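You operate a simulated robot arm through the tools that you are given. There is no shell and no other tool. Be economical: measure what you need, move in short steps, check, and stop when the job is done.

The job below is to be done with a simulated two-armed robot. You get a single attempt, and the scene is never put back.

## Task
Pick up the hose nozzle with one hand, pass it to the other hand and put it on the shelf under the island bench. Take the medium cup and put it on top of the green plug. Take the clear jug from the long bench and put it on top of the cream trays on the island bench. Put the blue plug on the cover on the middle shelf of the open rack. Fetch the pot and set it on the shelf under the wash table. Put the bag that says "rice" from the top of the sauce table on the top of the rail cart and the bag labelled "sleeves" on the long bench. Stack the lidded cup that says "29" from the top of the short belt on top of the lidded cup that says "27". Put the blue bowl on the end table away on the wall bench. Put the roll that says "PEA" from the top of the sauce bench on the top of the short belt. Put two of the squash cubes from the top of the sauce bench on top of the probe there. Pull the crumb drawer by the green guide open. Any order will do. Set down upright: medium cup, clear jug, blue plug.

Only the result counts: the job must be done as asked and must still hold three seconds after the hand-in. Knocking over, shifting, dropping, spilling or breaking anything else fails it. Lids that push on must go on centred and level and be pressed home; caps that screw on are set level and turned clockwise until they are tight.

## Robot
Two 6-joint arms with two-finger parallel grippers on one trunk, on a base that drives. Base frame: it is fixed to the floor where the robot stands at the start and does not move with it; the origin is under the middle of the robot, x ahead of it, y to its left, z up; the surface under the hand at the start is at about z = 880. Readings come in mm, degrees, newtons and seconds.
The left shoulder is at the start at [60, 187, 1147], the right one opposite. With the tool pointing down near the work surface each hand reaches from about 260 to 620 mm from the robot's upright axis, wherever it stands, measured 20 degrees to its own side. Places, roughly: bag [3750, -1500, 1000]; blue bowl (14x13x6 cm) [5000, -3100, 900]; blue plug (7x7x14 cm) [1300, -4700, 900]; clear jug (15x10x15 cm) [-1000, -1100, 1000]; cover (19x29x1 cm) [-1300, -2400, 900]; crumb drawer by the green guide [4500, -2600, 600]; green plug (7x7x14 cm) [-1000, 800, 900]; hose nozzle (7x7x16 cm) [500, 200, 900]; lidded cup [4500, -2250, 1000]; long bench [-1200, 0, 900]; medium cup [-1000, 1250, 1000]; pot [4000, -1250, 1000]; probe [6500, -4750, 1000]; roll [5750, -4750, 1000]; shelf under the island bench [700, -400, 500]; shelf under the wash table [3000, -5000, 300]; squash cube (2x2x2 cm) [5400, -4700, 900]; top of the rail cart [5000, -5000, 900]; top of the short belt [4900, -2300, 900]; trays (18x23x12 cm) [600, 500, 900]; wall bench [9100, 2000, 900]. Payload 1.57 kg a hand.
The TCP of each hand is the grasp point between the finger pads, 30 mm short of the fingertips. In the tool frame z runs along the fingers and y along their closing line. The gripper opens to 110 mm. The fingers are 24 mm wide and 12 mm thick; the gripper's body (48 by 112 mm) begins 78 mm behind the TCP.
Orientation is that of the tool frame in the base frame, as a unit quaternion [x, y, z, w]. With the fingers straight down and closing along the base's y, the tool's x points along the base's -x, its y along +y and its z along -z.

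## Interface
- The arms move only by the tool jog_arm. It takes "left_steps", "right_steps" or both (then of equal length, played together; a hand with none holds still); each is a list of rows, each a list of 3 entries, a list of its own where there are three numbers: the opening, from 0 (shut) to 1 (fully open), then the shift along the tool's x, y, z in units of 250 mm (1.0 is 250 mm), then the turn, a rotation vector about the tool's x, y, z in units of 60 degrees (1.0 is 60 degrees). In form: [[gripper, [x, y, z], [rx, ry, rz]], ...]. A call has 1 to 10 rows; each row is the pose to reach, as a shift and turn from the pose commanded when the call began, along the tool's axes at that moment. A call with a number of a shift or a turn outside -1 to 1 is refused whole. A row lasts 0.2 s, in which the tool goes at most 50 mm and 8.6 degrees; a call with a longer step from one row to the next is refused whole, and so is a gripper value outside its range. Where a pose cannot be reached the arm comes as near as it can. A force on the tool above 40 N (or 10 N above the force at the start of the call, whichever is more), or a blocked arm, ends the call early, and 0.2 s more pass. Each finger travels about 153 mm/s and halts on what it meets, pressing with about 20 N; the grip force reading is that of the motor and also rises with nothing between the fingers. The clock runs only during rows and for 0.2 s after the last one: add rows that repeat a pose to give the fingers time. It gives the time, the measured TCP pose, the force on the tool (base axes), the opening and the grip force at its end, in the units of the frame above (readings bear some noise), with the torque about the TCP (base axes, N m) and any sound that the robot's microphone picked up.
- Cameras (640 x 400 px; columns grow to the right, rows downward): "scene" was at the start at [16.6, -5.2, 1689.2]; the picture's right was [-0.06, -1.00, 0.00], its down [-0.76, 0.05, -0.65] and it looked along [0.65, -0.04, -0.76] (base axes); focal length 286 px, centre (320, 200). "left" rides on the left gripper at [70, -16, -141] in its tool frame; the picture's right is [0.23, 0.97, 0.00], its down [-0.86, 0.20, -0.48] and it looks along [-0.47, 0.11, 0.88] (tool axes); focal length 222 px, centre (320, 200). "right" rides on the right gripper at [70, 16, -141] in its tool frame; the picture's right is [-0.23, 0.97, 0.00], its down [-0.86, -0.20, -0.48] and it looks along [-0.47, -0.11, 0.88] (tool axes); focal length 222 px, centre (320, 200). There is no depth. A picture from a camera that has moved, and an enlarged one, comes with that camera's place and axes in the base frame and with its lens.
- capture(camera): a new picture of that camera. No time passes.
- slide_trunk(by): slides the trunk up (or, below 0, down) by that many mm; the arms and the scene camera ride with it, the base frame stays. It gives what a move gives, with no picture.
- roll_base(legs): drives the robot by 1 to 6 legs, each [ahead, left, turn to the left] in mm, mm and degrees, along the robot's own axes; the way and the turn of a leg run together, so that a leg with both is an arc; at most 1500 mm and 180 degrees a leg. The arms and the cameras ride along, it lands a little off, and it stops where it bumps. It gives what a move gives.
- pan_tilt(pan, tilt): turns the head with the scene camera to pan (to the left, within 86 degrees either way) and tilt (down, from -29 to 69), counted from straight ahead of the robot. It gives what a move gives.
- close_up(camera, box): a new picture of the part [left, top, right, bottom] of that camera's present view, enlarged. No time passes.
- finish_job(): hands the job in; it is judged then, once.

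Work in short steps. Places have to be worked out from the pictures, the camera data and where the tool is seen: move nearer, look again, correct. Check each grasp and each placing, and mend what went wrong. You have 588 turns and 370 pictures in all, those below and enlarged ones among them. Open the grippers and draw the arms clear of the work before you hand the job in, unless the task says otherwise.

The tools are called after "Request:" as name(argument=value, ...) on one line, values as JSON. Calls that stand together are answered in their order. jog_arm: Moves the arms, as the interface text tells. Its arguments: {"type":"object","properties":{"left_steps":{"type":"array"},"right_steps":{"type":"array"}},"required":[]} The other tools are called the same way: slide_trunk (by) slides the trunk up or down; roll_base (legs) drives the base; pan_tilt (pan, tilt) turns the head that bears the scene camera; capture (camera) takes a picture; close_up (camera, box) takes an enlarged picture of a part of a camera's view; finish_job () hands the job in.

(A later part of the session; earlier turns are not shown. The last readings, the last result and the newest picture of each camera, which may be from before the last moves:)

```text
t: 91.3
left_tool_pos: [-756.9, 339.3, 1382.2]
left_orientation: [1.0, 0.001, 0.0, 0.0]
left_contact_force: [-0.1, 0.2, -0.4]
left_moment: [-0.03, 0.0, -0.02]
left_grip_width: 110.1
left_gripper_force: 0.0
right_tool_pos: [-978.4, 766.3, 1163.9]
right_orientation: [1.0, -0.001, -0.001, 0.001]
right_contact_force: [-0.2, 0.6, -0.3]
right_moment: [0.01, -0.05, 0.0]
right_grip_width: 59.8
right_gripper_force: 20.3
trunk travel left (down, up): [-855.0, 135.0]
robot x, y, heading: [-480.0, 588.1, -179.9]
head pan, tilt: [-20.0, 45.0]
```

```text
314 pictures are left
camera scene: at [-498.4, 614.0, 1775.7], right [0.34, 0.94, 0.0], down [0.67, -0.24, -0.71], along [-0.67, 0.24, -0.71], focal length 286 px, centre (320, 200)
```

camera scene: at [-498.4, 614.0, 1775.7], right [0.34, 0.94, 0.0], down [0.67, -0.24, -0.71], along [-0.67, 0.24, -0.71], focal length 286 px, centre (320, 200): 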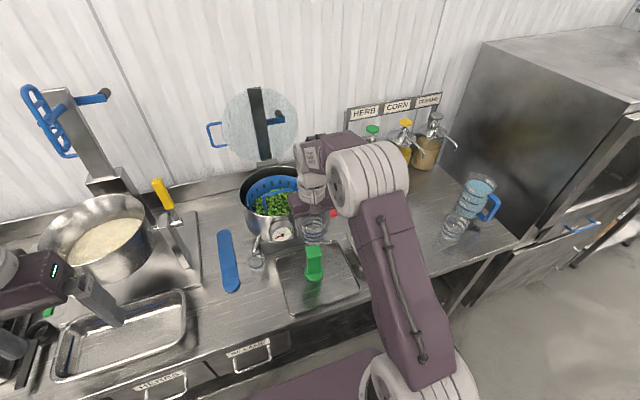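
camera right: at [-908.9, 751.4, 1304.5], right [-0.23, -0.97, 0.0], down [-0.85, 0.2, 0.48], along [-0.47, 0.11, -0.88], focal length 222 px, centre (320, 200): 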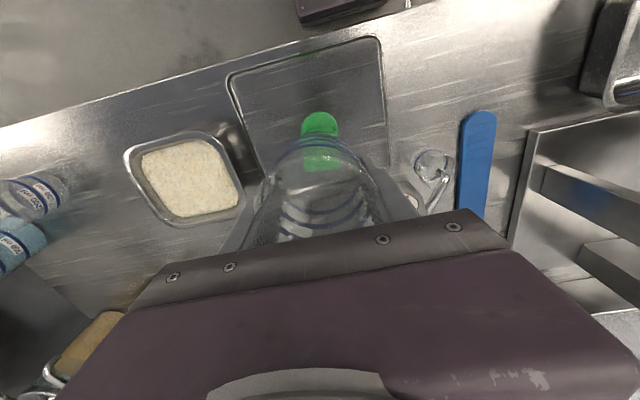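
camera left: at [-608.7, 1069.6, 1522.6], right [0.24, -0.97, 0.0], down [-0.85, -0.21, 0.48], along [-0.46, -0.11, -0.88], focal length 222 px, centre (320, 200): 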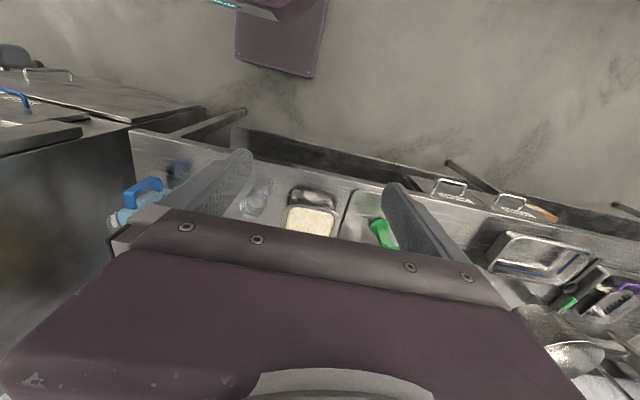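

Request:
close_up(camera="scene", box=[250, 200, 378, 300])

Request:
close_up(camera="right", box=[240, 80, 400, 220])

```text
4.00 times, centred on (314, 250) of scene
camera zoom: at [-498.4, 614.0, 1775.7], right [0.34, 0.94, 0.0], down [0.67, -0.24, -0.71], along [-0.67, 0.24, -0.71], focal length 1146 px, centre (344, 0)
```

zoom: 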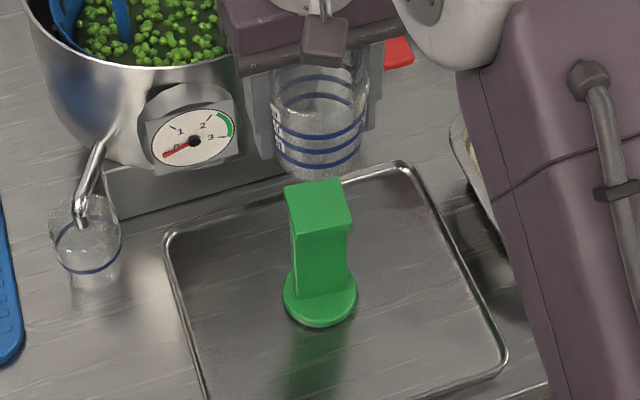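

```text
2.86 times, centred on (320, 150) of right
camera zoom: at [-908.8, 749.2, 1304.8], right [-0.23, -0.97, 0.0], down [-0.85, 0.2, 0.48], along [-0.47, 0.11, -0.88], focal length 635 px, centre (320, 343)
```

zoom: 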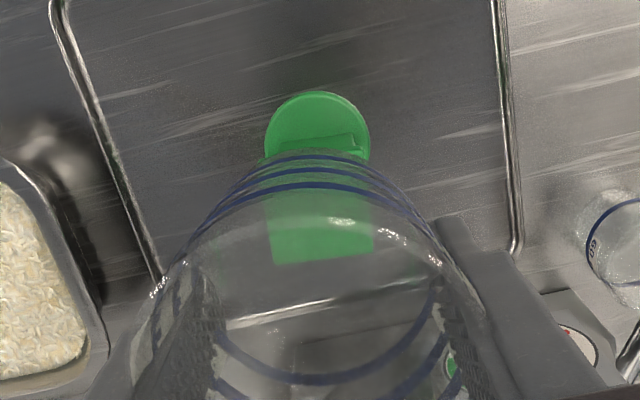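

The plug's top centre is (−996, 770, ~1023). I align and lower to just above, then in small steps to contact.

Request:
jog_arm(right_steps=[[0, [-0.07, -0.01, 0.05], [0, 0, 0]], [0, [-0.07, -0.01, 0.15], [0, 0, 0]], [0, [-0.07, -0.01, 0.25], [0, 0, 0]], [0, [-0.07, -0.01, 0.304], [0, 0, 0]], [0, [-0.07, -0.01, 0.304], [0, 0, 0]]])

Request:
close_up(camera="scene", box=[250, 200, 378, 300])

```text
t: 92.5
left_tool_pos: [-757.5, 337.9, 1381.0]
left_orientation: [1.0, 0.001, 0.001, 0.0]
left_contact_force: [-0.1, 0.0, 0.6]
left_moment: [0.02, -0.03, 0.0]
left_grip_width: 110.0
left_gripper_force: 0.0
right_tool_pos: [-997.0, 770.0, 1088.3]
right_orientation: [1.0, -0.001, -0.001, 0.0]
right_contact_force: [0.0, -0.4, -0.8]
right_moment: [0.01, 0.04, 0.01]
right_grip_width: 59.5
right_gripper_force: 20.1
trunk travel left (down, up): [-855.0, 135.0]
robot x, y, heading: [-485.0, 587.0, -179.7]
head pan, tilt: [-20.0, 45.0]
```

```text
4.00 times, centred on (314, 250) of scene
camera zoom: at [-498.5, 614.5, 1775.7], right [0.34, 0.94, 0.0], down [0.66, -0.24, -0.71], along [-0.66, 0.24, -0.71], focal length 1146 px, centre (344, 0)
```

zoom: 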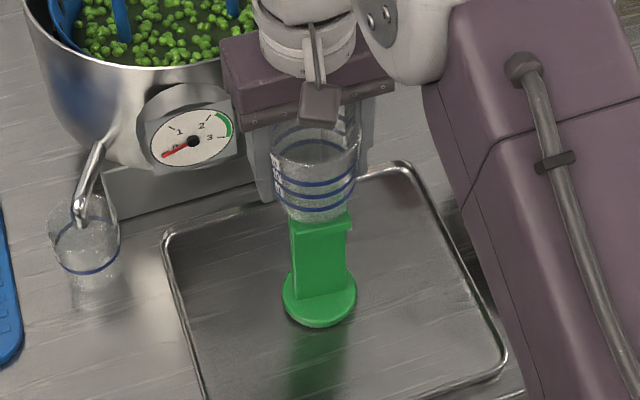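

Well aligned. Lowering in 2–3 mm steps until contact.

Request:
jog_arm(right_steps=[[0, [0, 0, 0.012], [0, 0, 0]], [0, [0, 0, 0.024], [0, 0, 0]], [0, [0, 0, 0.032], [0, 0, 0]], [0, [0, 0, 0.04], [0, 0, 0]]])

```text
t: 93.5
left_tool_pos: [-757.8, 338.1, 1382.3]
left_orientation: [1.0, 0.001, 0.001, 0.0]
left_contact_force: [-0.3, 0.2, 0.7]
left_moment: [0.01, 0.0, -0.03]
left_grip_width: 110.1
left_gripper_force: 0.1
right_tool_pos: [-997.2, 769.7, 1078.2]
right_orientation: [1.0, -0.001, -0.002, 0.001]
right_contact_force: [-0.7, 1.0, 0.6]
right_moment: [0.02, 0.0, 0.03]
right_grip_width: 59.7
right_gripper_force: 19.7
trunk travel left (down, up): [-855.0, 135.0]
robot x, y, heading: [-485.5, 587.5, -180.0]
head pan, tilt: [-20.0, 45.0]
```

Request:
jog_arm(right_steps=[[0, [0, 0, 0.006], [0, 0, 0]], [0, [0, 0, 0.012], [0, 0, 0]], [0, [0, 0, 0.018], [0, 0, 0]]])

```text
t: 94.3
left_tool_pos: [-756.6, 337.9, 1382.6]
left_orientation: [1.0, 0.001, 0.0, 0.001]
left_contact_force: [-0.1, -1.1, -0.3]
left_moment: [-0.01, -0.03, -0.03]
left_grip_width: 110.2
left_gripper_force: 0.0
right_tool_pos: [-995.8, 767.0, 1075.2]
right_orientation: [1.0, -0.001, -0.001, 0.0]
right_contact_force: [-0.7, 0.9, 12.3]
right_moment: [-0.02, 0.07, -0.04]
right_grip_width: 59.6
right_gripper_force: 20.2
trunk travel left (down, up): [-855.0, 135.0]
robot x, y, heading: [-483.2, 587.8, -179.7]
head pan, tilt: [-20.0, 45.0]
```

Seated with 12 N. I open and rise straight up.

Request:
jog_arm(right_steps=[[0.65, [0, 0, -0.004], [0, 0, 0]], [0.8, [0, 0, -0.006], [0, 0, 0]], [1, [0, 0, -0.006], [0, 0, 0]], [1, [0, 0, -0.006], [0, 0, 0]], [1, [0, 0, -0.15], [0, 0, 0]], [1, [0, 0, -0.3], [0, 0, 0]], [1, [0, 0, -0.45], [0, 0, 0]], [1, [0, 0, -0.6], [0, 0, 0]]])

Request:
close_up(camera="scene", box=[234, 190, 394, 310])

Request:
capture(camera="right")

```text
t: 96.2
left_tool_pos: [-756.7, 338.9, 1381.5]
left_orientation: [1.0, 0.0, 0.0, 0.0]
left_contact_force: [-0.1, -0.6, -0.3]
left_moment: [0.02, 0.01, -0.03]
left_grip_width: 110.0
left_gripper_force: 0.1
right_tool_pos: [-995.0, 770.9, 1224.0]
right_orientation: [1.0, -0.001, -0.001, 0.0]
right_contact_force: [-0.8, -0.2, 1.1]
right_moment: [-0.01, 0.0, -0.01]
right_grip_width: 110.1
right_gripper_force: 0.1
trunk travel left (down, up): [-855.0, 135.0]
robot x, y, heading: [-481.5, 587.3, -180.0]
head pan, tilt: [-20.0, 45.0]
```

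```text
3.33 times, centred on (314, 250) of scene
camera zoom: at [-497.4, 614.4, 1775.7], right [0.34, 0.94, 0.0], down [0.66, -0.24, -0.71], along [-0.67, 0.24, -0.71], focal length 955 px, centre (340, 33)
```

zoom: 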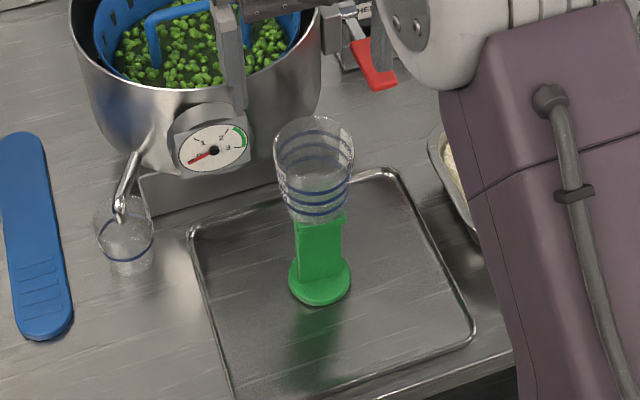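

```text
309 pictures are left
camera right: at [-925.8, 753.1, 1364.5], right [-0.23, -0.97, 0.0], down [-0.85, 0.2, 0.48], along [-0.47, 0.11, -0.88], focal length 222 px, centre (320, 200)
```

right: 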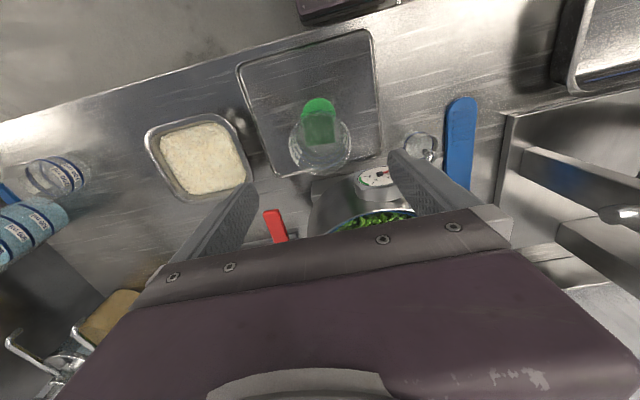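

Cup sits on the plug. Next the jug: I pull the right arm in, back up, and slide south to about y=−900.

Request:
jog_arm(right_steps=[[1, [0.18, 0, -0.02], [0, 0, 0]], [1, [0.36, 0, -0.04], [0, 0, 0]], [1, [0.54, 0, -0.06], [0, 0, 0]], [1, [0.72, 0, -0.08], [0, 0, 0]], [1, [0.88, 0, -0.1], [0, 0, 0]]])

Request:
roll_base(legs=[[-110, 0, 0], [0, 1400, 0]])

Request:
pan_tilt(pan=5, tilt=35)

Request:
capture(camera="scene")

```text
t: 97.3
left_tool_pos: [-754.9, 336.7, 1382.5]
left_orientation: [1.0, 0.001, -0.001, 0.0]
left_contact_force: [0.1, -0.3, -0.8]
left_moment: [-0.03, 0.02, 0.0]
left_grip_width: 109.8
left_gripper_force: 0.0
right_tool_pos: [-773.6, 770.0, 1248.5]
right_orientation: [1.0, -0.001, -0.003, 0.001]
right_contact_force: [1.1, -0.7, -0.2]
right_moment: [-0.03, 0.03, 0.0]
right_grip_width: 109.8
right_gripper_force: 0.1
trunk travel left (down, up): [-855.0, 135.0]
robot x, y, heading: [-479.3, 589.3, -179.9]
head pan, tilt: [-20.0, 45.0]
```

```text
t: 105.1
left_tool_pos: [-656.8, -1058.2, 1382.8]
left_orientation: [1.0, -0.006, -0.001, 0.0]
left_contact_force: [-0.5, 0.7, -0.4]
left_moment: [-0.03, 0.02, 0.0]
left_grip_width: 110.0
left_gripper_force: 0.1
right_tool_pos: [-670.7, -626.8, 1247.9]
right_orientation: [1.0, -0.008, -0.002, 0.001]
right_contact_force: [-0.8, -0.2, 0.2]
right_moment: [-0.02, -0.02, 0.01]
right_grip_width: 109.9
right_gripper_force: 0.0
trunk travel left (down, up): [-855.0, 135.0]
robot x, y, heading: [-378.7, -812.1, 179.3]
head pan, tilt: [-20.0, 45.0]
```

```text
t: 106.0
left_tool_pos: [-657.9, -1059.5, 1382.3]
left_orientation: [1.0, -0.006, 0.0, 0.0]
left_contact_force: [0.3, -0.6, 0.4]
left_moment: [0.02, 0.02, -0.02]
left_grip_width: 110.0
left_gripper_force: 0.1
right_tool_pos: [-670.8, -627.5, 1247.8]
right_orientation: [1.0, -0.008, -0.002, 0.001]
right_contact_force: [-0.1, 0.0, 0.0]
right_moment: [-0.02, 0.0, 0.0]
right_grip_width: 109.8
right_gripper_force: 0.1
trunk travel left (down, up): [-855.0, 135.0]
robot x, y, heading: [-377.3, -812.8, 179.1]
head pan, tilt: [5.0, 35.0]
```

```text
308 pictures are left
camera scene: at [-406.1, -821.8, 1790.5], right [-0.07, 1.0, 0.0], down [0.57, 0.04, -0.82], along [-0.82, -0.06, -0.57], focal length 286 px, centre (320, 200)
```

scene: 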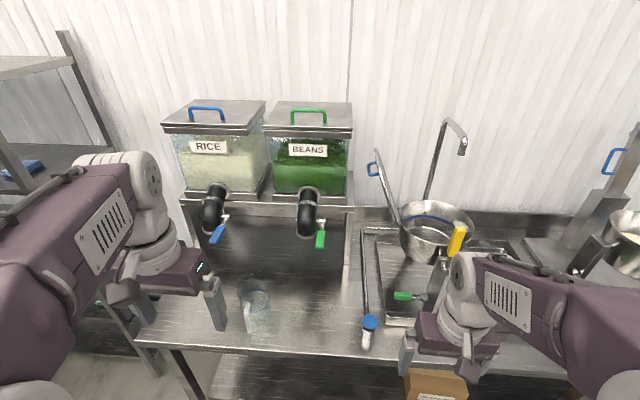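

Request:
close_up(camera="scene", box=[180, 180, 372, 340])

Request:
capture(camera="left")

```text
2.50 times, centred on (276, 260) of scene
camera zoom: at [-406.1, -821.8, 1790.5], right [-0.07, 1.0, 0.0], down [0.57, 0.04, -0.82], along [-0.82, -0.06, -0.57], focal length 716 px, centre (430, 50)
```

zoom: 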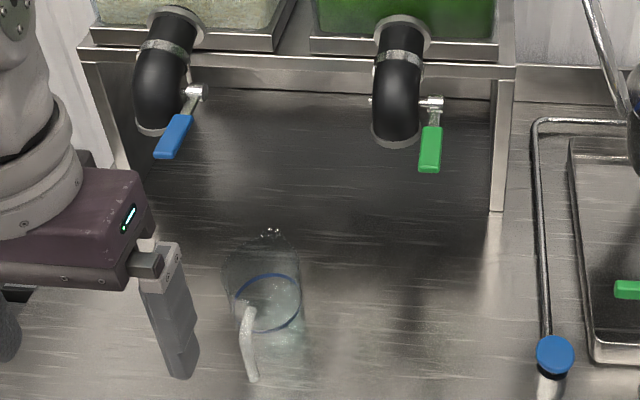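

```text
306 pictures are left
camera left: at [-586.2, -1042.3, 1522.7], right [0.22, -0.98, 0.0], down [-0.86, -0.19, 0.48], along [-0.47, -0.1, -0.88], focal length 222 px, centre (320, 200)
```

left: 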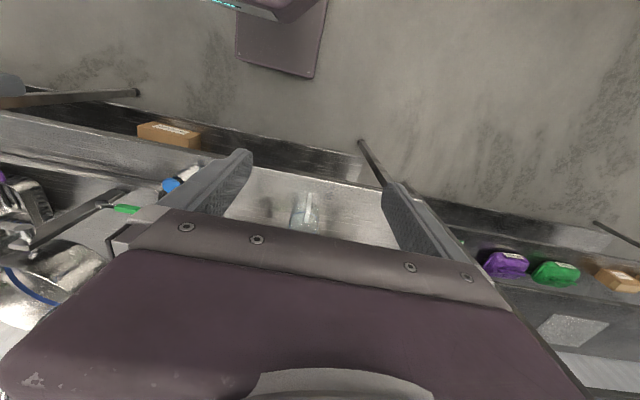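

The jug body centre is near (−985, −1077), ~98 mm across, handle toward me. I position for the left hand and look from above to measure it precisely.

Request:
roll_base(legs=[[90, 85, 0.8]])

Request:
jog_arm(left_steps=[[1, [-0.18, -0.02, 0.05], [0, 0, 0]], [1, [-0.36, -0.04, 0.15], [0, 0, 0]], [1, [-0.54, -0.06, 0.25], [0, 0, 0]], [1, [-0.7, -0.1, 0.35], [0, 0, 0]], [1, [-0.8, -0.14, 0.45], [0, 0, 0]], [1, [-0.8, -0.18, 0.5], [0, 0, 0]], [1, [-0.8, -0.18, 0.5], [0, 0, 0]]])

Request:
capture(camera="left")

```text
t: 107.3
left_tool_pos: [-739.9, -1146.0, 1382.9]
left_orientation: [1.0, 0.001, -0.001, 0.001]
left_contact_force: [-0.2, 0.1, -0.1]
left_moment: [-0.03, -0.02, -0.03]
left_grip_width: 109.8
left_gripper_force: 0.0
right_tool_pos: [-760.4, -714.0, 1247.9]
right_orientation: [1.0, -0.001, -0.003, 0.001]
right_contact_force: [0.4, -0.1, -0.6]
right_moment: [0.02, -0.01, -0.02]
right_grip_width: 109.9
right_gripper_force: 0.1
trunk travel left (down, up): [-855.0, 135.0]
robot x, y, heading: [-470.9, -899.1, -180.0]
head pan, tilt: [5.0, 35.0]
```

```text
refused: row 2 steps farther than a row can; nothing moved
```

```text
305 pictures are left
camera left: at [-669.8, -1127.3, 1523.5], right [0.23, -0.97, 0.0], down [-0.85, -0.2, 0.48], along [-0.47, -0.11, -0.88], focal length 222 px, centre (320, 200)
```

left: 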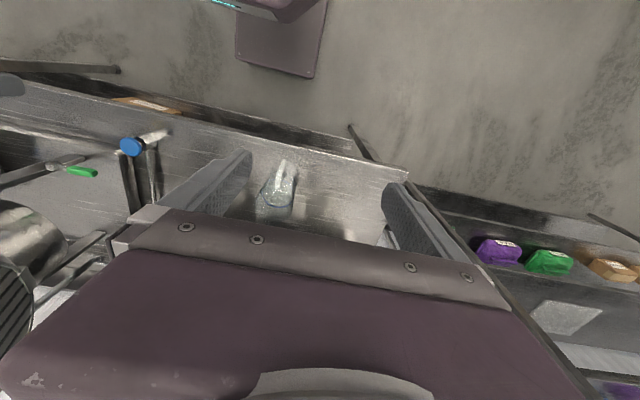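

Request:
jog_arm(left_steps=[[1, [-0.143, -0.046, 0.101], [0, 0, 0]], [1, [-0.286, -0.092, 0.202], [0, 0, 0]], [1, [-0.43, -0.138, 0.303], [0, 0, 0]], [1, [-0.573, -0.184, 0.405], [0, 0, 0]], [1, [-0.717, -0.23, 0.507], [0, 0, 0]], [1, [-0.86, -0.276, 0.608], [0, 0, 0]], [1, [-0.86, -0.276, 0.608], [0, 0, 0]]])

Request:
close_up(camera="left", box=[200, 50, 440, 220])

```text
t: 108.9
left_tool_pos: [-959.4, -1078.9, 1229.8]
left_orientation: [1.0, 0.0, 0.0, 0.0]
left_contact_force: [1.2, -0.4, 0.0]
left_moment: [-0.02, 0.01, -0.04]
left_grip_width: 109.9
left_gripper_force: 0.1
right_tool_pos: [-761.9, -716.1, 1248.9]
right_orientation: [1.0, 0.0, -0.001, 0.001]
right_contact_force: [1.2, -0.5, 1.3]
right_moment: [-0.01, -0.01, -0.02]
right_grip_width: 110.0
right_gripper_force: 0.0
trunk travel left (down, up): [-855.0, 135.0]
robot x, y, heading: [-468.9, -901.2, -179.8]
head pan, tilt: [5.0, 35.0]
```

```text
2.35 times, centred on (320, 135) of left
camera zoom: at [-888.7, -1060.8, 1370.7], right [0.23, -0.97, 0.0], down [-0.85, -0.2, 0.48], along [-0.47, -0.11, -0.88], focal length 523 px, centre (320, 353)
```

zoom: 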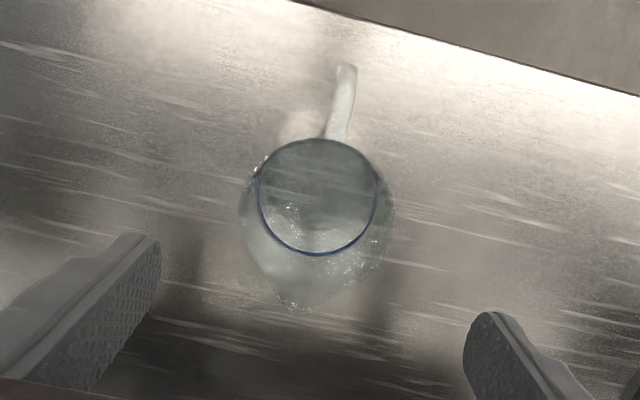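

The rim is ~100 mm across, centred (−976, −1079); fingers are already aligned in y. I align x and drop to just above the rim to check clearances.

Request:
jog_arm(left_steps=[[1, [-0.066, 0, 0.16], [0, 0, 0]], [1, [-0.066, 0, 0.32], [0, 0, 0]], [1, [-0.066, 0, 0.48], [0, 0, 0]], [1, [-0.066, 0, 0.6], [0, 0, 0]], [1, [-0.066, 0, 0.6], [0, 0, 0]]])

Request:
capture(camera="left")

Request:
close_up(camera="scene", box=[220, 180, 412, 340])

```text
t: 110.1
left_tool_pos: [-973.5, -1079.6, 1080.4]
left_orientation: [1.0, 0.001, 0.0, 0.0]
left_contact_force: [-0.1, 0.5, -0.1]
left_moment: [-0.03, 0.0, 0.02]
left_grip_width: 109.9
left_gripper_force: 0.1
right_tool_pos: [-762.3, -716.7, 1247.7]
right_orientation: [1.0, -0.001, -0.002, 0.001]
right_contact_force: [-0.1, -0.3, -0.2]
right_moment: [-0.02, 0.0, 0.02]
right_grip_width: 110.1
right_gripper_force: 0.0
trunk travel left (down, up): [-855.0, 135.0]
robot x, y, heading: [-469.5, -899.6, -179.8]
head pan, tilt: [5.0, 35.0]
```

```text
303 pictures are left
camera left: at [-904.1, -1061.2, 1220.6], right [0.23, -0.97, 0.0], down [-0.85, -0.2, 0.48], along [-0.47, -0.11, -0.88], focal length 222 px, centre (320, 200)
```

left: 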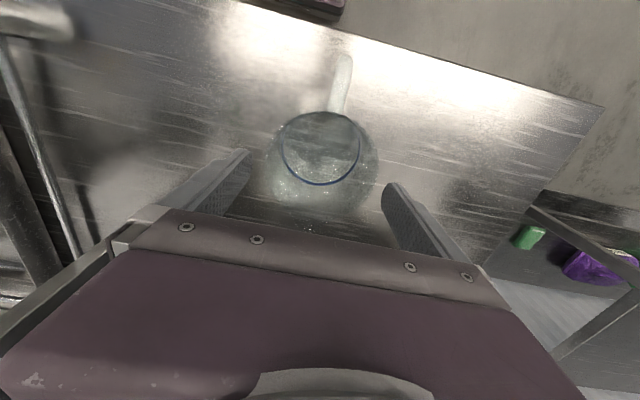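

```text
2.50 times, centred on (316, 260) of scene
camera zoom: at [-495.3, -906.7, 1790.5], right [-0.09, 1.0, 0.0], down [0.57, 0.05, -0.82], along [-0.82, -0.07, -0.57], focal length 716 px, centre (330, 50)
```

zoom: 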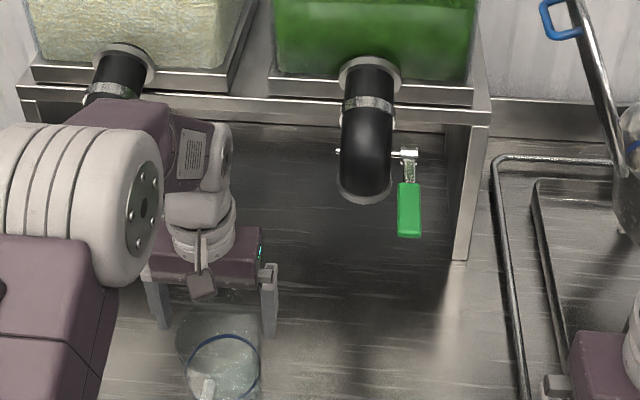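

Clearances look even on both sides. I descend to TCP z≈977 and close.

Request:
jog_arm(left_steps=[[1, [0, -0.004, 0.08], [0, 0, 0]], [1, [0, -0.004, 0.16], [0, 0, 0]], [1, [0, -0.004, 0.24], [0, 0, 0]], [1, [0, -0.004, 0.32], [0, 0, 0]], [1, [0, -0.004, 0.41], [0, 0, 0]], [1, [0, -0.004, 0.41], [0, 0, 0]], [0.5, [0, -0.004, 0.41], [0, 0, 0]], [0.5, [0, -0.004, 0.41], [0, 0, 0]]])

Request:
capture(camera="left")

```text
t: 111.9
left_tool_pos: [-974.4, -1079.9, 978.1]
left_orientation: [1.0, 0.001, -0.001, -0.001]
left_contact_force: [0.1, 0.8, -0.5]
left_moment: [0.04, 0.03, 0.02]
left_grip_width: 86.0
left_gripper_force: 20.0
right_tool_pos: [-763.4, -717.1, 1248.7]
right_orientation: [1.0, 0.0, -0.002, 0.001]
right_contact_force: [-0.1, -0.2, -0.4]
right_moment: [0.01, 0.02, 0.02]
right_grip_width: 110.0
right_gripper_force: 0.0
trunk travel left (down, up): [-855.0, 135.0]
robot x, y, heading: [-466.5, -901.9, -179.9]
head pan, tilt: [5.0, 35.0]
```

```text
301 pictures are left
camera left: at [-903.4, -1060.7, 1118.2], right [0.23, -0.97, 0.0], down [-0.85, -0.2, 0.48], along [-0.47, -0.11, -0.88], focal length 222 px, centre (320, 200)
```

left: 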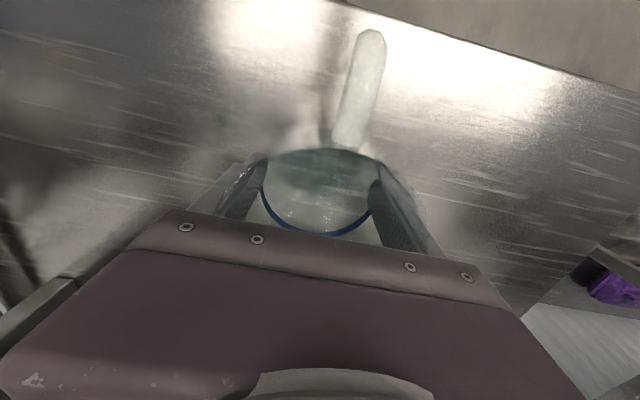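

Jug gripped (86 mm). I lift it 225 mm and check.

Request:
jog_arm(left_steps=[[0, [0, 0, -0.06], [0, 0, 0]], [0, [0, 0, -0.2], [0, 0, 0]], [0, [0, 0, -0.38], [0, 0, 0]], [0, [0, 0, -0.56], [0, 0, 0]], [0, [0, 0, -0.74], [0, 0, 0]], [0, [0, 0, -0.9], [0, 0, 0]], [0, [0, 0, -0.9], [0, 0, 0]]])

Request:
capture(camera="scene")

```text
t: 113.5
left_tool_pos: [-976.0, -1079.2, 1202.3]
left_orientation: [1.0, 0.001, 0.001, 0.0]
left_contact_force: [0.6, 0.5, -0.8]
left_moment: [0.01, -0.02, 0.02]
left_grip_width: 85.8
left_gripper_force: 20.7
right_tool_pos: [-762.6, -717.3, 1248.3]
right_orientation: [1.0, -0.001, 0.0, 0.0]
right_contact_force: [-0.1, -0.8, -0.3]
right_moment: [-0.02, 0.0, 0.0]
right_grip_width: 110.0
right_gripper_force: 0.0
trunk travel left (down, up): [-855.0, 135.0]
robot x, y, heading: [-468.5, -898.9, -179.7]
head pan, tilt: [5.0, 35.0]
```

```text
300 pictures are left
camera scene: at [-496.0, -907.0, 1790.5], right [-0.09, 1.0, 0.0], down [0.57, 0.05, -0.82], along [-0.82, -0.07, -0.57], focal length 286 px, centre (320, 200)
```

scene: 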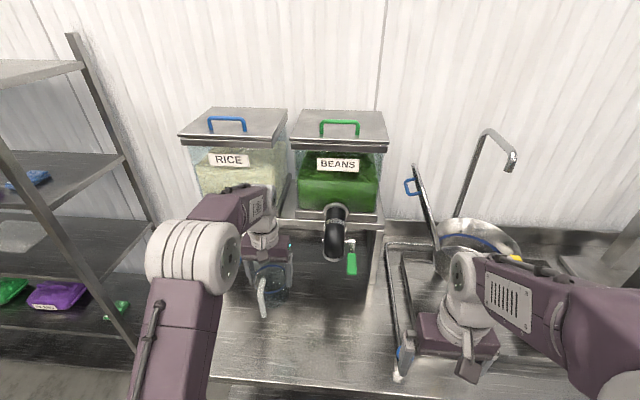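

I draw the jug in, back up, go north to y≈320, and turn to face the island bench.

Request:
jog_arm(left_steps=[[0, [0.16, 0, -0.02], [0, 0, 0]], [0, [0.32, 0, -0.04], [0, 0, 0]], [0, [0.48, 0, -0.06], [0, 0, 0]], [0, [0.64, 0, -0.08], [0, 0, 0]], [0, [0.8, 0, -0.1], [0, 0, 0]], [0, [0.9, 0, -0.1], [0, 0, 0]]])

Request:
roll_base(legs=[[-90, 0, 0], [0, -1220, 0], [0, 0, -180], [200, 0, 0]])

Request:
pan_tilt(pan=10, tilt=45)

Request:
capture(camera="scene")

```text
t: 114.9
left_tool_pos: [-747.1, -1078.2, 1227.8]
left_orientation: [1.0, 0.001, 0.0, 0.0]
left_contact_force: [0.6, -1.1, -1.6]
left_moment: [-0.01, 0.01, 0.0]
left_grip_width: 86.0
left_gripper_force: 20.1
right_tool_pos: [-763.0, -716.2, 1248.6]
right_orientation: [1.0, -0.002, -0.002, 0.001]
right_contact_force: [0.2, 0.0, 0.0]
right_moment: [-0.03, 0.0, 0.0]
right_grip_width: 109.9
right_gripper_force: 0.0
trunk travel left (down, up): [-855.0, 135.0]
robot x, y, heading: [-464.1, -898.1, -179.9]
head pan, tilt: [5.0, 35.0]
```

```text
t: 130.4
left_tool_pos: [98.8, 509.9, 1228.2]
left_orientation: [0.001, 1.0, 0.001, 0.002]
left_contact_force: [-0.2, -0.4, -1.5]
left_moment: [0.01, -0.05, 0.03]
left_grip_width: 86.0
left_gripper_force: 19.9
right_tool_pos: [110.9, 145.7, 1249.7]
right_orientation: [0.002, 1.0, 0.001, 0.003]
right_contact_force: [-0.4, 0.7, -0.4]
right_moment: [0.01, -0.05, 0.03]
right_grip_width: 110.0
right_gripper_force: 0.1
trunk travel left (down, up): [-855.0, 135.0]
robot x, y, heading: [-180.0, 333.3, 0.1]
head pan, tilt: [5.0, 35.0]
```

```text
t: 131.1
left_tool_pos: [102.0, 509.3, 1228.0]
left_orientation: [-0.001, 1.0, 0.0, 0.001]
left_contact_force: [-0.4, 0.4, -1.7]
left_moment: [0.0, -0.01, 0.06]
left_grip_width: 85.7
left_gripper_force: 20.1
right_tool_pos: [115.1, 147.7, 1248.4]
right_orientation: [0.002, 1.0, 0.001, 0.001]
right_contact_force: [-0.3, 0.5, -0.2]
right_moment: [0.01, 0.02, 0.04]
right_grip_width: 110.1
right_gripper_force: 0.1
trunk travel left (down, up): [-855.0, 135.0]
robot x, y, heading: [-181.0, 327.8, 0.2]
head pan, tilt: [10.0, 45.0]
```

```text
299 pictures are left
camera scene: at [-161.1, 344.0, 1775.7], right [0.17, -0.98, 0.0], down [-0.7, -0.12, -0.71], along [0.7, 0.12, -0.71], focal length 286 px, centre (320, 200)
```

scene: 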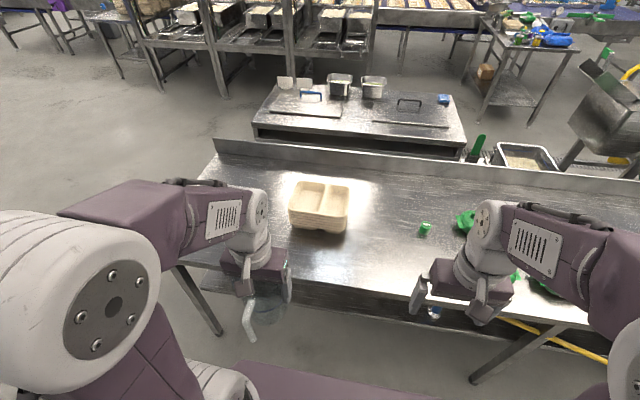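

Request:
close_up(camera="scene", box=[260, 160, 388, 250])

```text
4.44 times, centred on (324, 205) of scene
camera zoom: at [-161.1, 344.0, 1775.7], right [0.17, -0.98, 0.0], down [-0.7, -0.12, -0.71], along [0.7, 0.12, -0.71], focal length 1273 px, centre (302, 178)
```

zoom: 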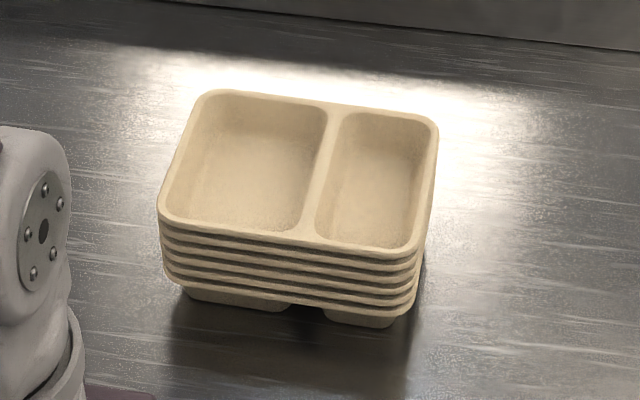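

The larger compartment is centred about (618, 522) with the rim at z≈1000. The handle might hit the tray rim, so I check the jug's handle geometry.

Request:
close_up(camera="scene", box=[210, 240, 338, 350])

Request:
capture(camera="right")

```text
3.64 times, centred on (274, 295) of scene
camera zoom: at [-161.1, 344.0, 1775.7], right [0.17, -0.98, 0.0], down [-0.7, -0.12, -0.71], along [0.7, 0.12, -0.71], focal length 1042 px, centre (487, -146)
```

zoom: 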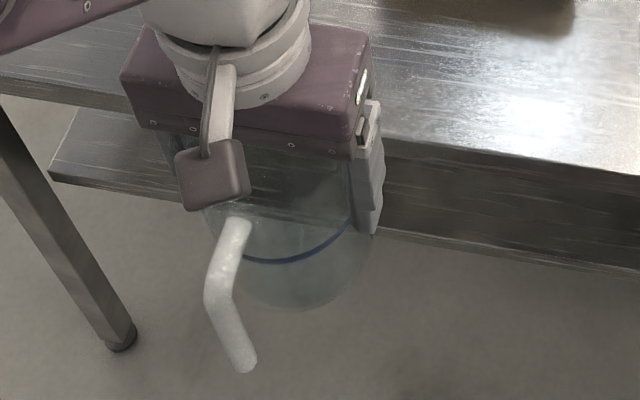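

```text
296 pictures are left
camera right: at [44.4, 162.1, 1389.1], right [0.23, 0.97, 0.0], down [0.85, -0.2, 0.48], along [0.47, -0.11, -0.88], focal length 222 px, centre (320, 200)
```

right: 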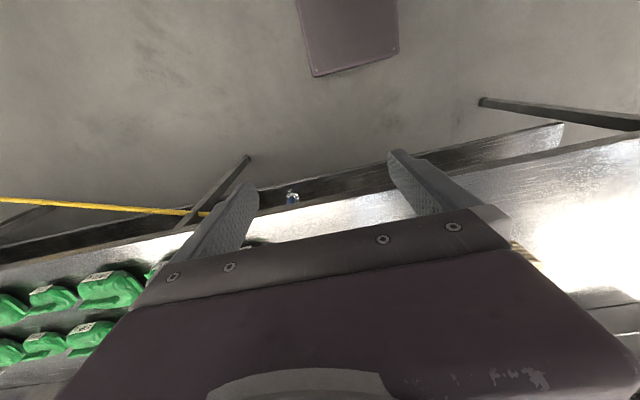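

The handle hangs ~80 mm out and ends well above the base, so it fits over the compartment. I drive 235 mm forward, then extend the left arm over the tray.

Request:
roll_base(legs=[[235, 0, 0]])

Request:
jog_arm(left_steps=[[0, [-0.16, 0.01, 0], [0, 0, 0]], [0, [-0.32, 0.02, 0], [0, 0, 0]], [0, [-0.48, 0.03, 0.02], [0, 0, 0]], [0, [-0.64, 0.04, 0.04], [0, 0, 0]], [0, [-0.8, 0.05, 0.08], [0, 0, 0]], [0, [-0.96, 0.055, 0.12], [0, 0, 0]], [0, [-0.96, 0.055, 0.2], [0, 0, 0]]])

Request:
capture(camera="left")

Request:
capture(camera="scene")

```text
t: 132.8
left_tool_pos: [334.7, 509.1, 1228.5]
left_orientation: [0.0, 1.0, 0.0, 0.001]
left_contact_force: [0.3, 0.6, -1.5]
left_moment: [0.01, -0.04, 0.04]
left_grip_width: 85.5
left_gripper_force: 19.7
right_tool_pos: [347.9, 147.1, 1249.4]
right_orientation: [0.001, 1.0, 0.001, 0.002]
right_contact_force: [-0.2, 0.0, -0.3]
right_moment: [0.01, -0.03, 0.0]
right_grip_width: 110.0
right_gripper_force: 0.0
trunk travel left (down, up): [-855.0, 135.0]
robot x, y, heading: [56.9, 329.5, 0.2]
head pan, tilt: [10.0, 45.0]
```

```text
t: 134.4
left_tool_pos: [577.9, 524.1, 1176.4]
left_orientation: [-0.001, 1.0, 0.0, -0.001]
left_contact_force: [-0.3, -0.3, -1.9]
left_moment: [-0.02, -0.03, -0.04]
left_grip_width: 86.1
left_gripper_force: 19.9
right_tool_pos: [351.3, 147.7, 1248.0]
right_orientation: [0.0, 1.0, 0.0, 0.001]
right_contact_force: [-0.7, -0.1, -0.7]
right_moment: [-0.01, -0.01, -0.02]
right_grip_width: 110.1
right_gripper_force: 0.1
trunk travel left (down, up): [-855.0, 135.0]
robot x, y, heading: [57.8, 331.7, 0.0]
head pan, tilt: [10.0, 45.0]
```

```text
295 pictures are left
camera left: at [509.3, 509.3, 1317.5], right [-0.23, 0.97, 0.0], down [0.86, 0.2, 0.48], along [0.46, 0.11, -0.88], focal length 222 px, centre (320, 200)
```

left: 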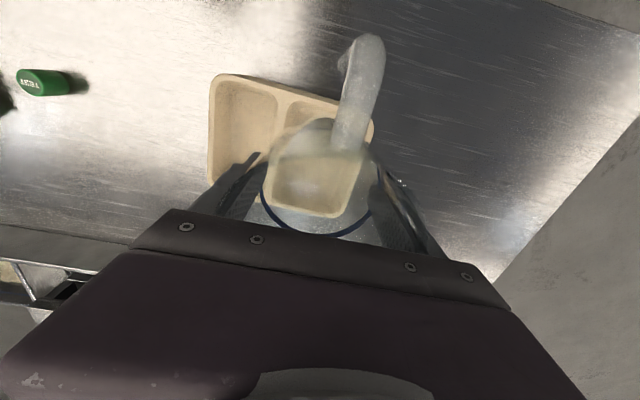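

```text
294 pictures are left
camera scene: at [74.7, 344.4, 1775.7], right [0.18, -0.98, 0.0], down [-0.7, -0.12, -0.71], along [0.7, 0.12, -0.71], focal length 286 px, centre (320, 200)
```

scene: 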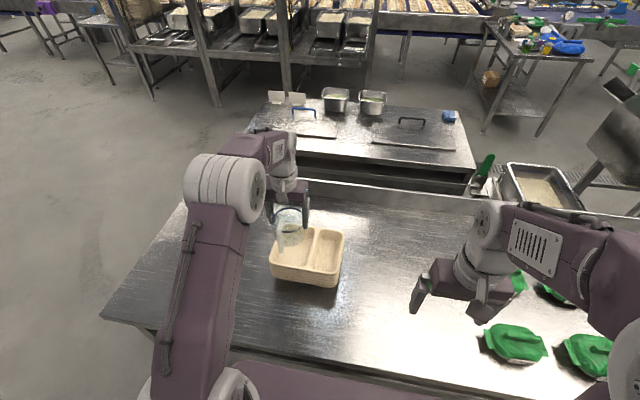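

Request:
close_up(camera="scene", box=[240, 190, 368, 300])

```text
3.64 times, centred on (304, 245) of scene
camera zoom: at [74.7, 344.4, 1775.7], right [0.18, -0.98, 0.0], down [-0.7, -0.12, -0.71], along [0.7, 0.12, -0.71], focal length 1042 px, centre (378, 36)
```

zoom: 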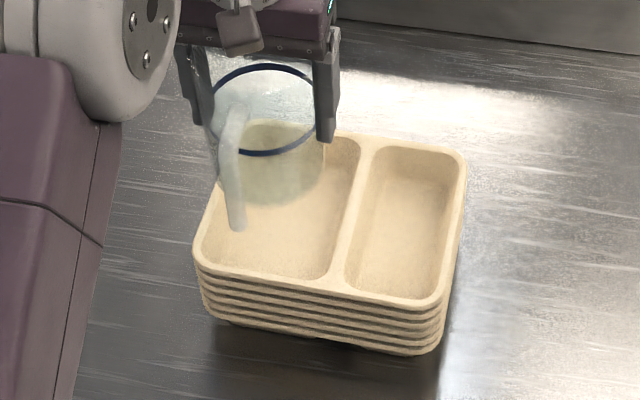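

Compartment confirmed: x 542–688, y 468–577. I move over (630, 522) and lower partway.

Request:
jog_arm(left_steps=[[0, [-0.1, -0.006, 0], [0, 0, 0]], [0, [-0.208, -0.006, 0.05], [0, 0, 0]], [0, [-0.208, -0.006, 0.17], [0, 0, 0]], [0, [-0.208, -0.006, 0.28], [0, 0, 0]], [0, [-0.208, -0.006, 0.36], [0, 0, 0]], [0, [-0.208, -0.006, 0.36], [0, 0, 0]]])

Request:
close_up(camera="scene", box=[240, 190, 368, 300])

Request:
capture(camera="left")

```text
t: 135.8
left_tool_pos: [628.6, 522.2, 1088.3]
left_orientation: [-0.001, 1.0, 0.0, 0.0]
left_contact_force: [-0.5, -0.6, -0.7]
left_moment: [-0.01, -0.03, 0.01]
left_grip_width: 85.7
left_gripper_force: 19.6
right_tool_pos: [349.7, 147.9, 1247.8]
right_orientation: [0.001, 1.0, 0.001, 0.003]
right_contact_force: [0.3, -1.9, 0.5]
right_moment: [0.0, 0.0, 0.02]
right_grip_width: 109.9
right_gripper_force: 0.1
trunk travel left (down, up): [-855.0, 135.0]
robot x, y, heading: [54.8, 328.4, 0.3]
head pan, tilt: [10.0, 45.0]
```

```text
3.64 times, centred on (304, 245) of scene
camera zoom: at [74.0, 344.2, 1775.7], right [0.18, -0.98, 0.0], down [-0.7, -0.12, -0.71], along [0.7, 0.12, -0.71], focal length 1042 px, centre (378, 36)
```

zoom: 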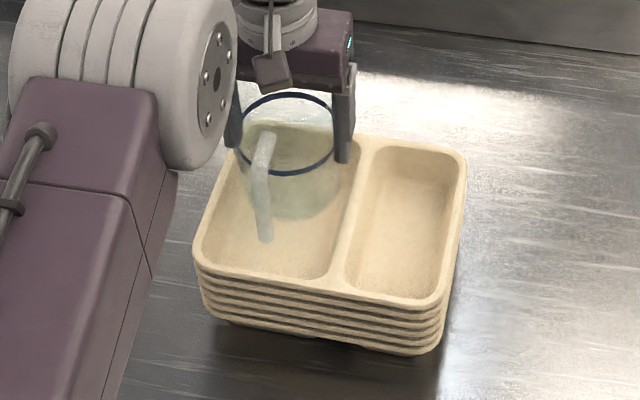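

```text
291 pictures are left
camera left: at [559.6, 508.4, 1228.0], right [-0.23, 0.97, 0.0], down [0.85, 0.2, 0.48], along [0.47, 0.11, -0.88], focal length 222 px, centre (320, 200)
```

left: 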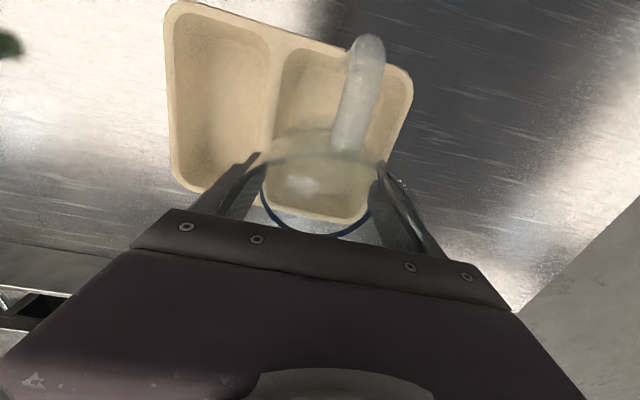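

Looks centred in the compartment. I lower in 4 mm steps, stopping on force.

Request:
jog_arm(left_steps=[[0, [0, 0, 0.016], [0, 0, 0]], [0, [0, 0, 0.032], [0, 0, 0]], [0, [0, 0, 0.048], [0, 0, 0]], [0, [0, 0, 0.064], [0, 0, 0]], [0, [0, 0, 0.072], [0, 0, 0]]])

```text
t: 137.0
left_tool_pos: [627.8, 522.4, 1070.2]
left_orientation: [-0.002, 1.0, 0.0, 0.001]
left_contact_force: [2.8, 2.7, 11.5]
left_moment: [-0.08, -0.04, 0.03]
left_grip_width: 85.9
left_gripper_force: 20.1
right_tool_pos: [350.0, 148.2, 1247.9]
right_orientation: [0.001, 1.0, 0.001, 0.003]
right_contact_force: [0.1, 0.7, -0.7]
right_moment: [0.04, 0.01, 0.01]
right_grip_width: 109.8
right_gripper_force: 0.1
trunk travel left (down, up): [-855.0, 135.0]
robot x, y, heading: [51.6, 332.9, 0.1]
head pan, tilt: [10.0, 45.0]
```

Contact at TCP 1070. I press 2 mm more to see whether it is seated on the floor or on a sloping wall.

Request:
jog_arm(left_steps=[[0, [0, 0, 0.006], [0, 0, 0]], [0, [0, 0, 0.006], [0, 0, 0]]])

Request:
close_up(camera="scene", box=[240, 190, 368, 300])

```text
t: 137.6
left_tool_pos: [628.3, 523.0, 1068.0]
left_orientation: [-0.001, 1.0, 0.0, 0.001]
left_contact_force: [1.8, 1.8, 12.7]
left_moment: [-0.14, 0.05, 0.04]
left_grip_width: 85.7
left_gripper_force: 19.8
right_tool_pos: [349.3, 145.9, 1249.7]
right_orientation: [0.002, 1.0, 0.001, 0.002]
right_contact_force: [0.3, 0.5, -0.9]
right_moment: [-0.01, 0.01, 0.03]
right_grip_width: 109.9
right_gripper_force: 0.0
trunk travel left (down, up): [-855.0, 135.0]
robot x, y, heading: [54.1, 326.0, -0.1]
head pan, tilt: [10.0, 45.0]
```

```text
3.64 times, centred on (304, 245) of scene
camera zoom: at [72.5, 344.3, 1775.7], right [0.18, -0.98, 0.0], down [-0.7, -0.12, -0.71], along [0.7, 0.12, -0.71], focal length 1042 px, centre (378, 36)
```

zoom: 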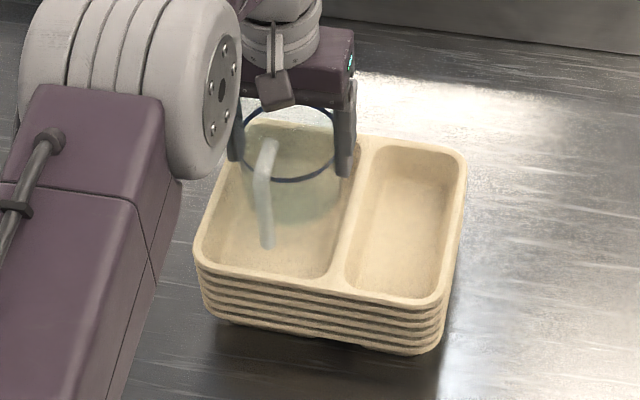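

Seems settled. I release and rise.

Request:
jog_arm(left_steps=[[0.85, [0, 0, 0], [0, 0, 0]], [1, [0, 0, 0], [0, 0, 0]], [1, [0, 0, 0], [0, 0, 0]]])

Request:
close_up(camera="left", box=[200, 0, 440, 250])

```text
t: 138.4
left_tool_pos: [629.6, 522.5, 1066.5]
left_orientation: [-0.001, 1.0, 0.0, -0.001]
left_contact_force: [0.5, 0.3, -0.2]
left_moment: [-0.02, -0.01, 0.01]
left_grip_width: 110.2
left_gripper_force: 0.2
right_tool_pos: [350.4, 147.8, 1247.7]
right_orientation: [0.0, 1.0, 0.001, 0.001]
right_contact_force: [0.5, -0.3, -1.0]
right_moment: [-0.01, 0.0, 0.02]
right_grip_width: 109.8
right_gripper_force: 0.1
trunk travel left (down, up): [-855.0, 135.0]
robot x, y, heading: [57.5, 331.0, 0.1]
head pan, tilt: [10.0, 45.0]
```

```text
1.60 times, centred on (320, 125) of left
camera zoom: at [560.1, 507.7, 1208.0], right [-0.23, 0.97, 0.0], down [0.86, 0.2, 0.48], along [0.46, 0.11, -0.88], focal length 355 px, centre (320, 320)
```

zoom: 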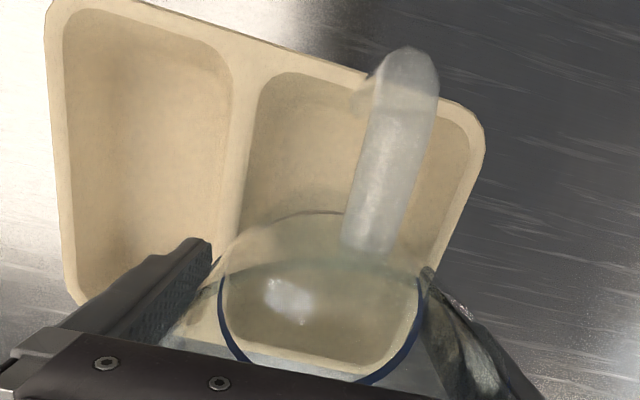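

The jug is close to the right finger. I rise in small steps and watch for dragging.

Request:
jog_arm(left_steps=[[1, [0, 0, -0.03], [0, 0, 0]], [1, [0, 0, -0.06], [0, 0, 0]], [1, [0, 0, -0.1], [0, 0, 0]]])

Request:
close_up(camera="left", box=[200, 0, 440, 250])

Request:
close_up(camera="scene", box=[240, 190, 368, 300])

```text
t: 139.2
left_tool_pos: [628.4, 523.2, 1091.8]
left_orientation: [-0.001, 1.0, 0.0, -0.001]
left_contact_force: [0.2, -0.1, -1.0]
left_moment: [0.0, 0.02, 0.01]
left_grip_width: 109.7
left_gripper_force: 0.1
right_tool_pos: [351.5, 147.8, 1248.5]
right_orientation: [0.001, 1.0, 0.0, 0.002]
right_contact_force: [-0.6, -0.4, 0.7]
right_moment: [0.0, 0.0, 0.05]
right_grip_width: 109.8
right_gripper_force: 0.0
trunk travel left (down, up): [-855.0, 135.0]
robot x, y, heading: [59.1, 331.8, -0.0]
head pan, tilt: [10.0, 45.0]
```

```text
1.60 times, centred on (320, 125) of left
camera zoom: at [559.9, 507.4, 1233.2], right [-0.23, 0.97, 0.0], down [0.86, 0.2, 0.48], along [0.46, 0.11, -0.88], focal length 355 px, centre (320, 320)
```

zoom: 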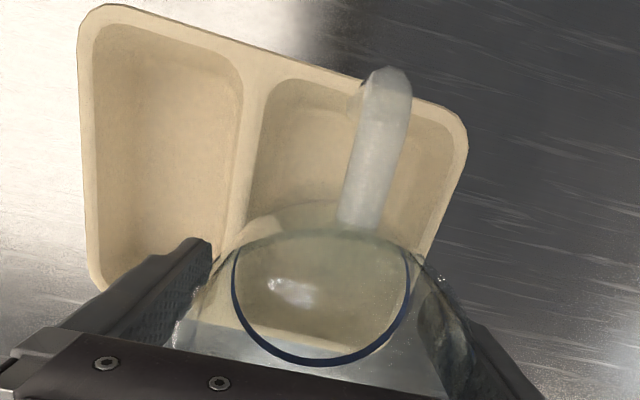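

```text
3.64 times, centred on (304, 245) of scene
camera zoom: at [74.6, 344.1, 1775.7], right [0.18, -0.98, 0.0], down [-0.7, -0.12, -0.71], along [0.7, 0.12, -0.71], focal length 1042 px, centre (378, 36)
```

zoom: 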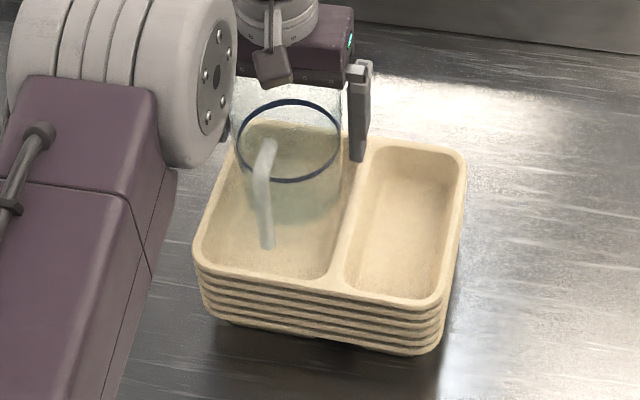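

The jug stays put. I continue rising with a 2 mm sideways correction.

Request:
jog_arm(left_steps=[[1, [0, 0.008, -0.02], [0, 0, 0]], [1, [0, 0.008, -0.12], [0, 0, 0]], [1, [0, 0.008, -0.28], [0, 0, 0]], [1, [0, 0.008, -0.46], [0, 0, 0]], [1, [0, 0.008, -0.64], [0, 0, 0]], [1, [0, 0.008, -0.76], [0, 0, 0]]])

Request:
capture(camera="left")

Request:
close_up(camera="scene", box=[240, 180, 368, 290])

```text
t: 140.6
left_tool_pos: [616.0, 524.6, 1279.3]
left_orientation: [-0.002, 1.0, 0.001, -0.001]
left_contact_force: [0.3, 0.9, 0.6]
left_moment: [0.0, -0.02, 0.0]
left_grip_width: 110.2
left_gripper_force: 0.0
left hand out of reach, approached as far as the arm can: row 6
right_tool_pos: [349.3, 148.3, 1248.3]
right_orientation: [0.001, 1.0, 0.001, 0.001]
right_contact_force: [-1.2, -0.1, 0.1]
right_moment: [-0.01, 0.0, -0.01]
right_grip_width: 109.9
right_gripper_force: 0.1
trunk travel left (down, up): [-855.0, 135.0]
robot x, y, heading: [55.6, 330.3, 0.1]
head pan, tilt: [10.0, 45.0]
```

```text
286 pictures are left
camera left: at [547.0, 510.0, 1419.5], right [-0.23, 0.97, 0.0], down [0.86, 0.2, 0.48], along [0.46, 0.11, -0.88], focal length 222 px, centre (320, 200)
```

left: 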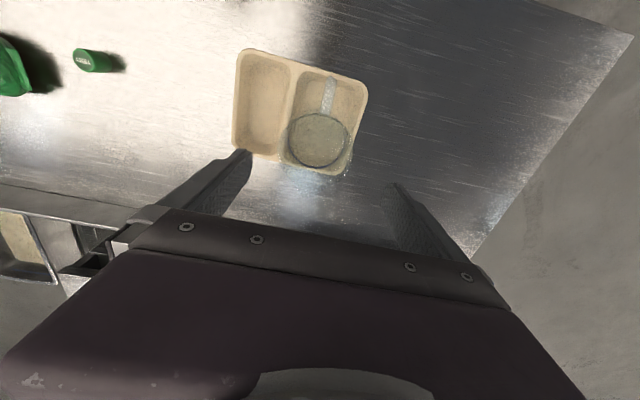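

```text
3.64 times, centred on (304, 235) of scene
camera zoom: at [73.2, 343.9, 1775.7], right [0.18, -0.98, 0.0], down [-0.7, -0.12, -0.71], along [0.7, 0.12, -0.71], focal length 1042 px, centre (378, 73)
```

zoom: 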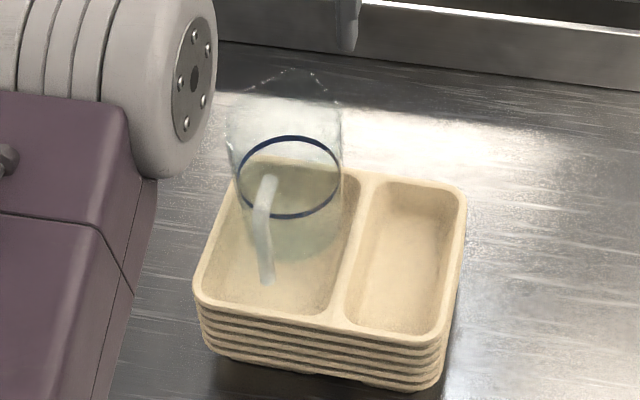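

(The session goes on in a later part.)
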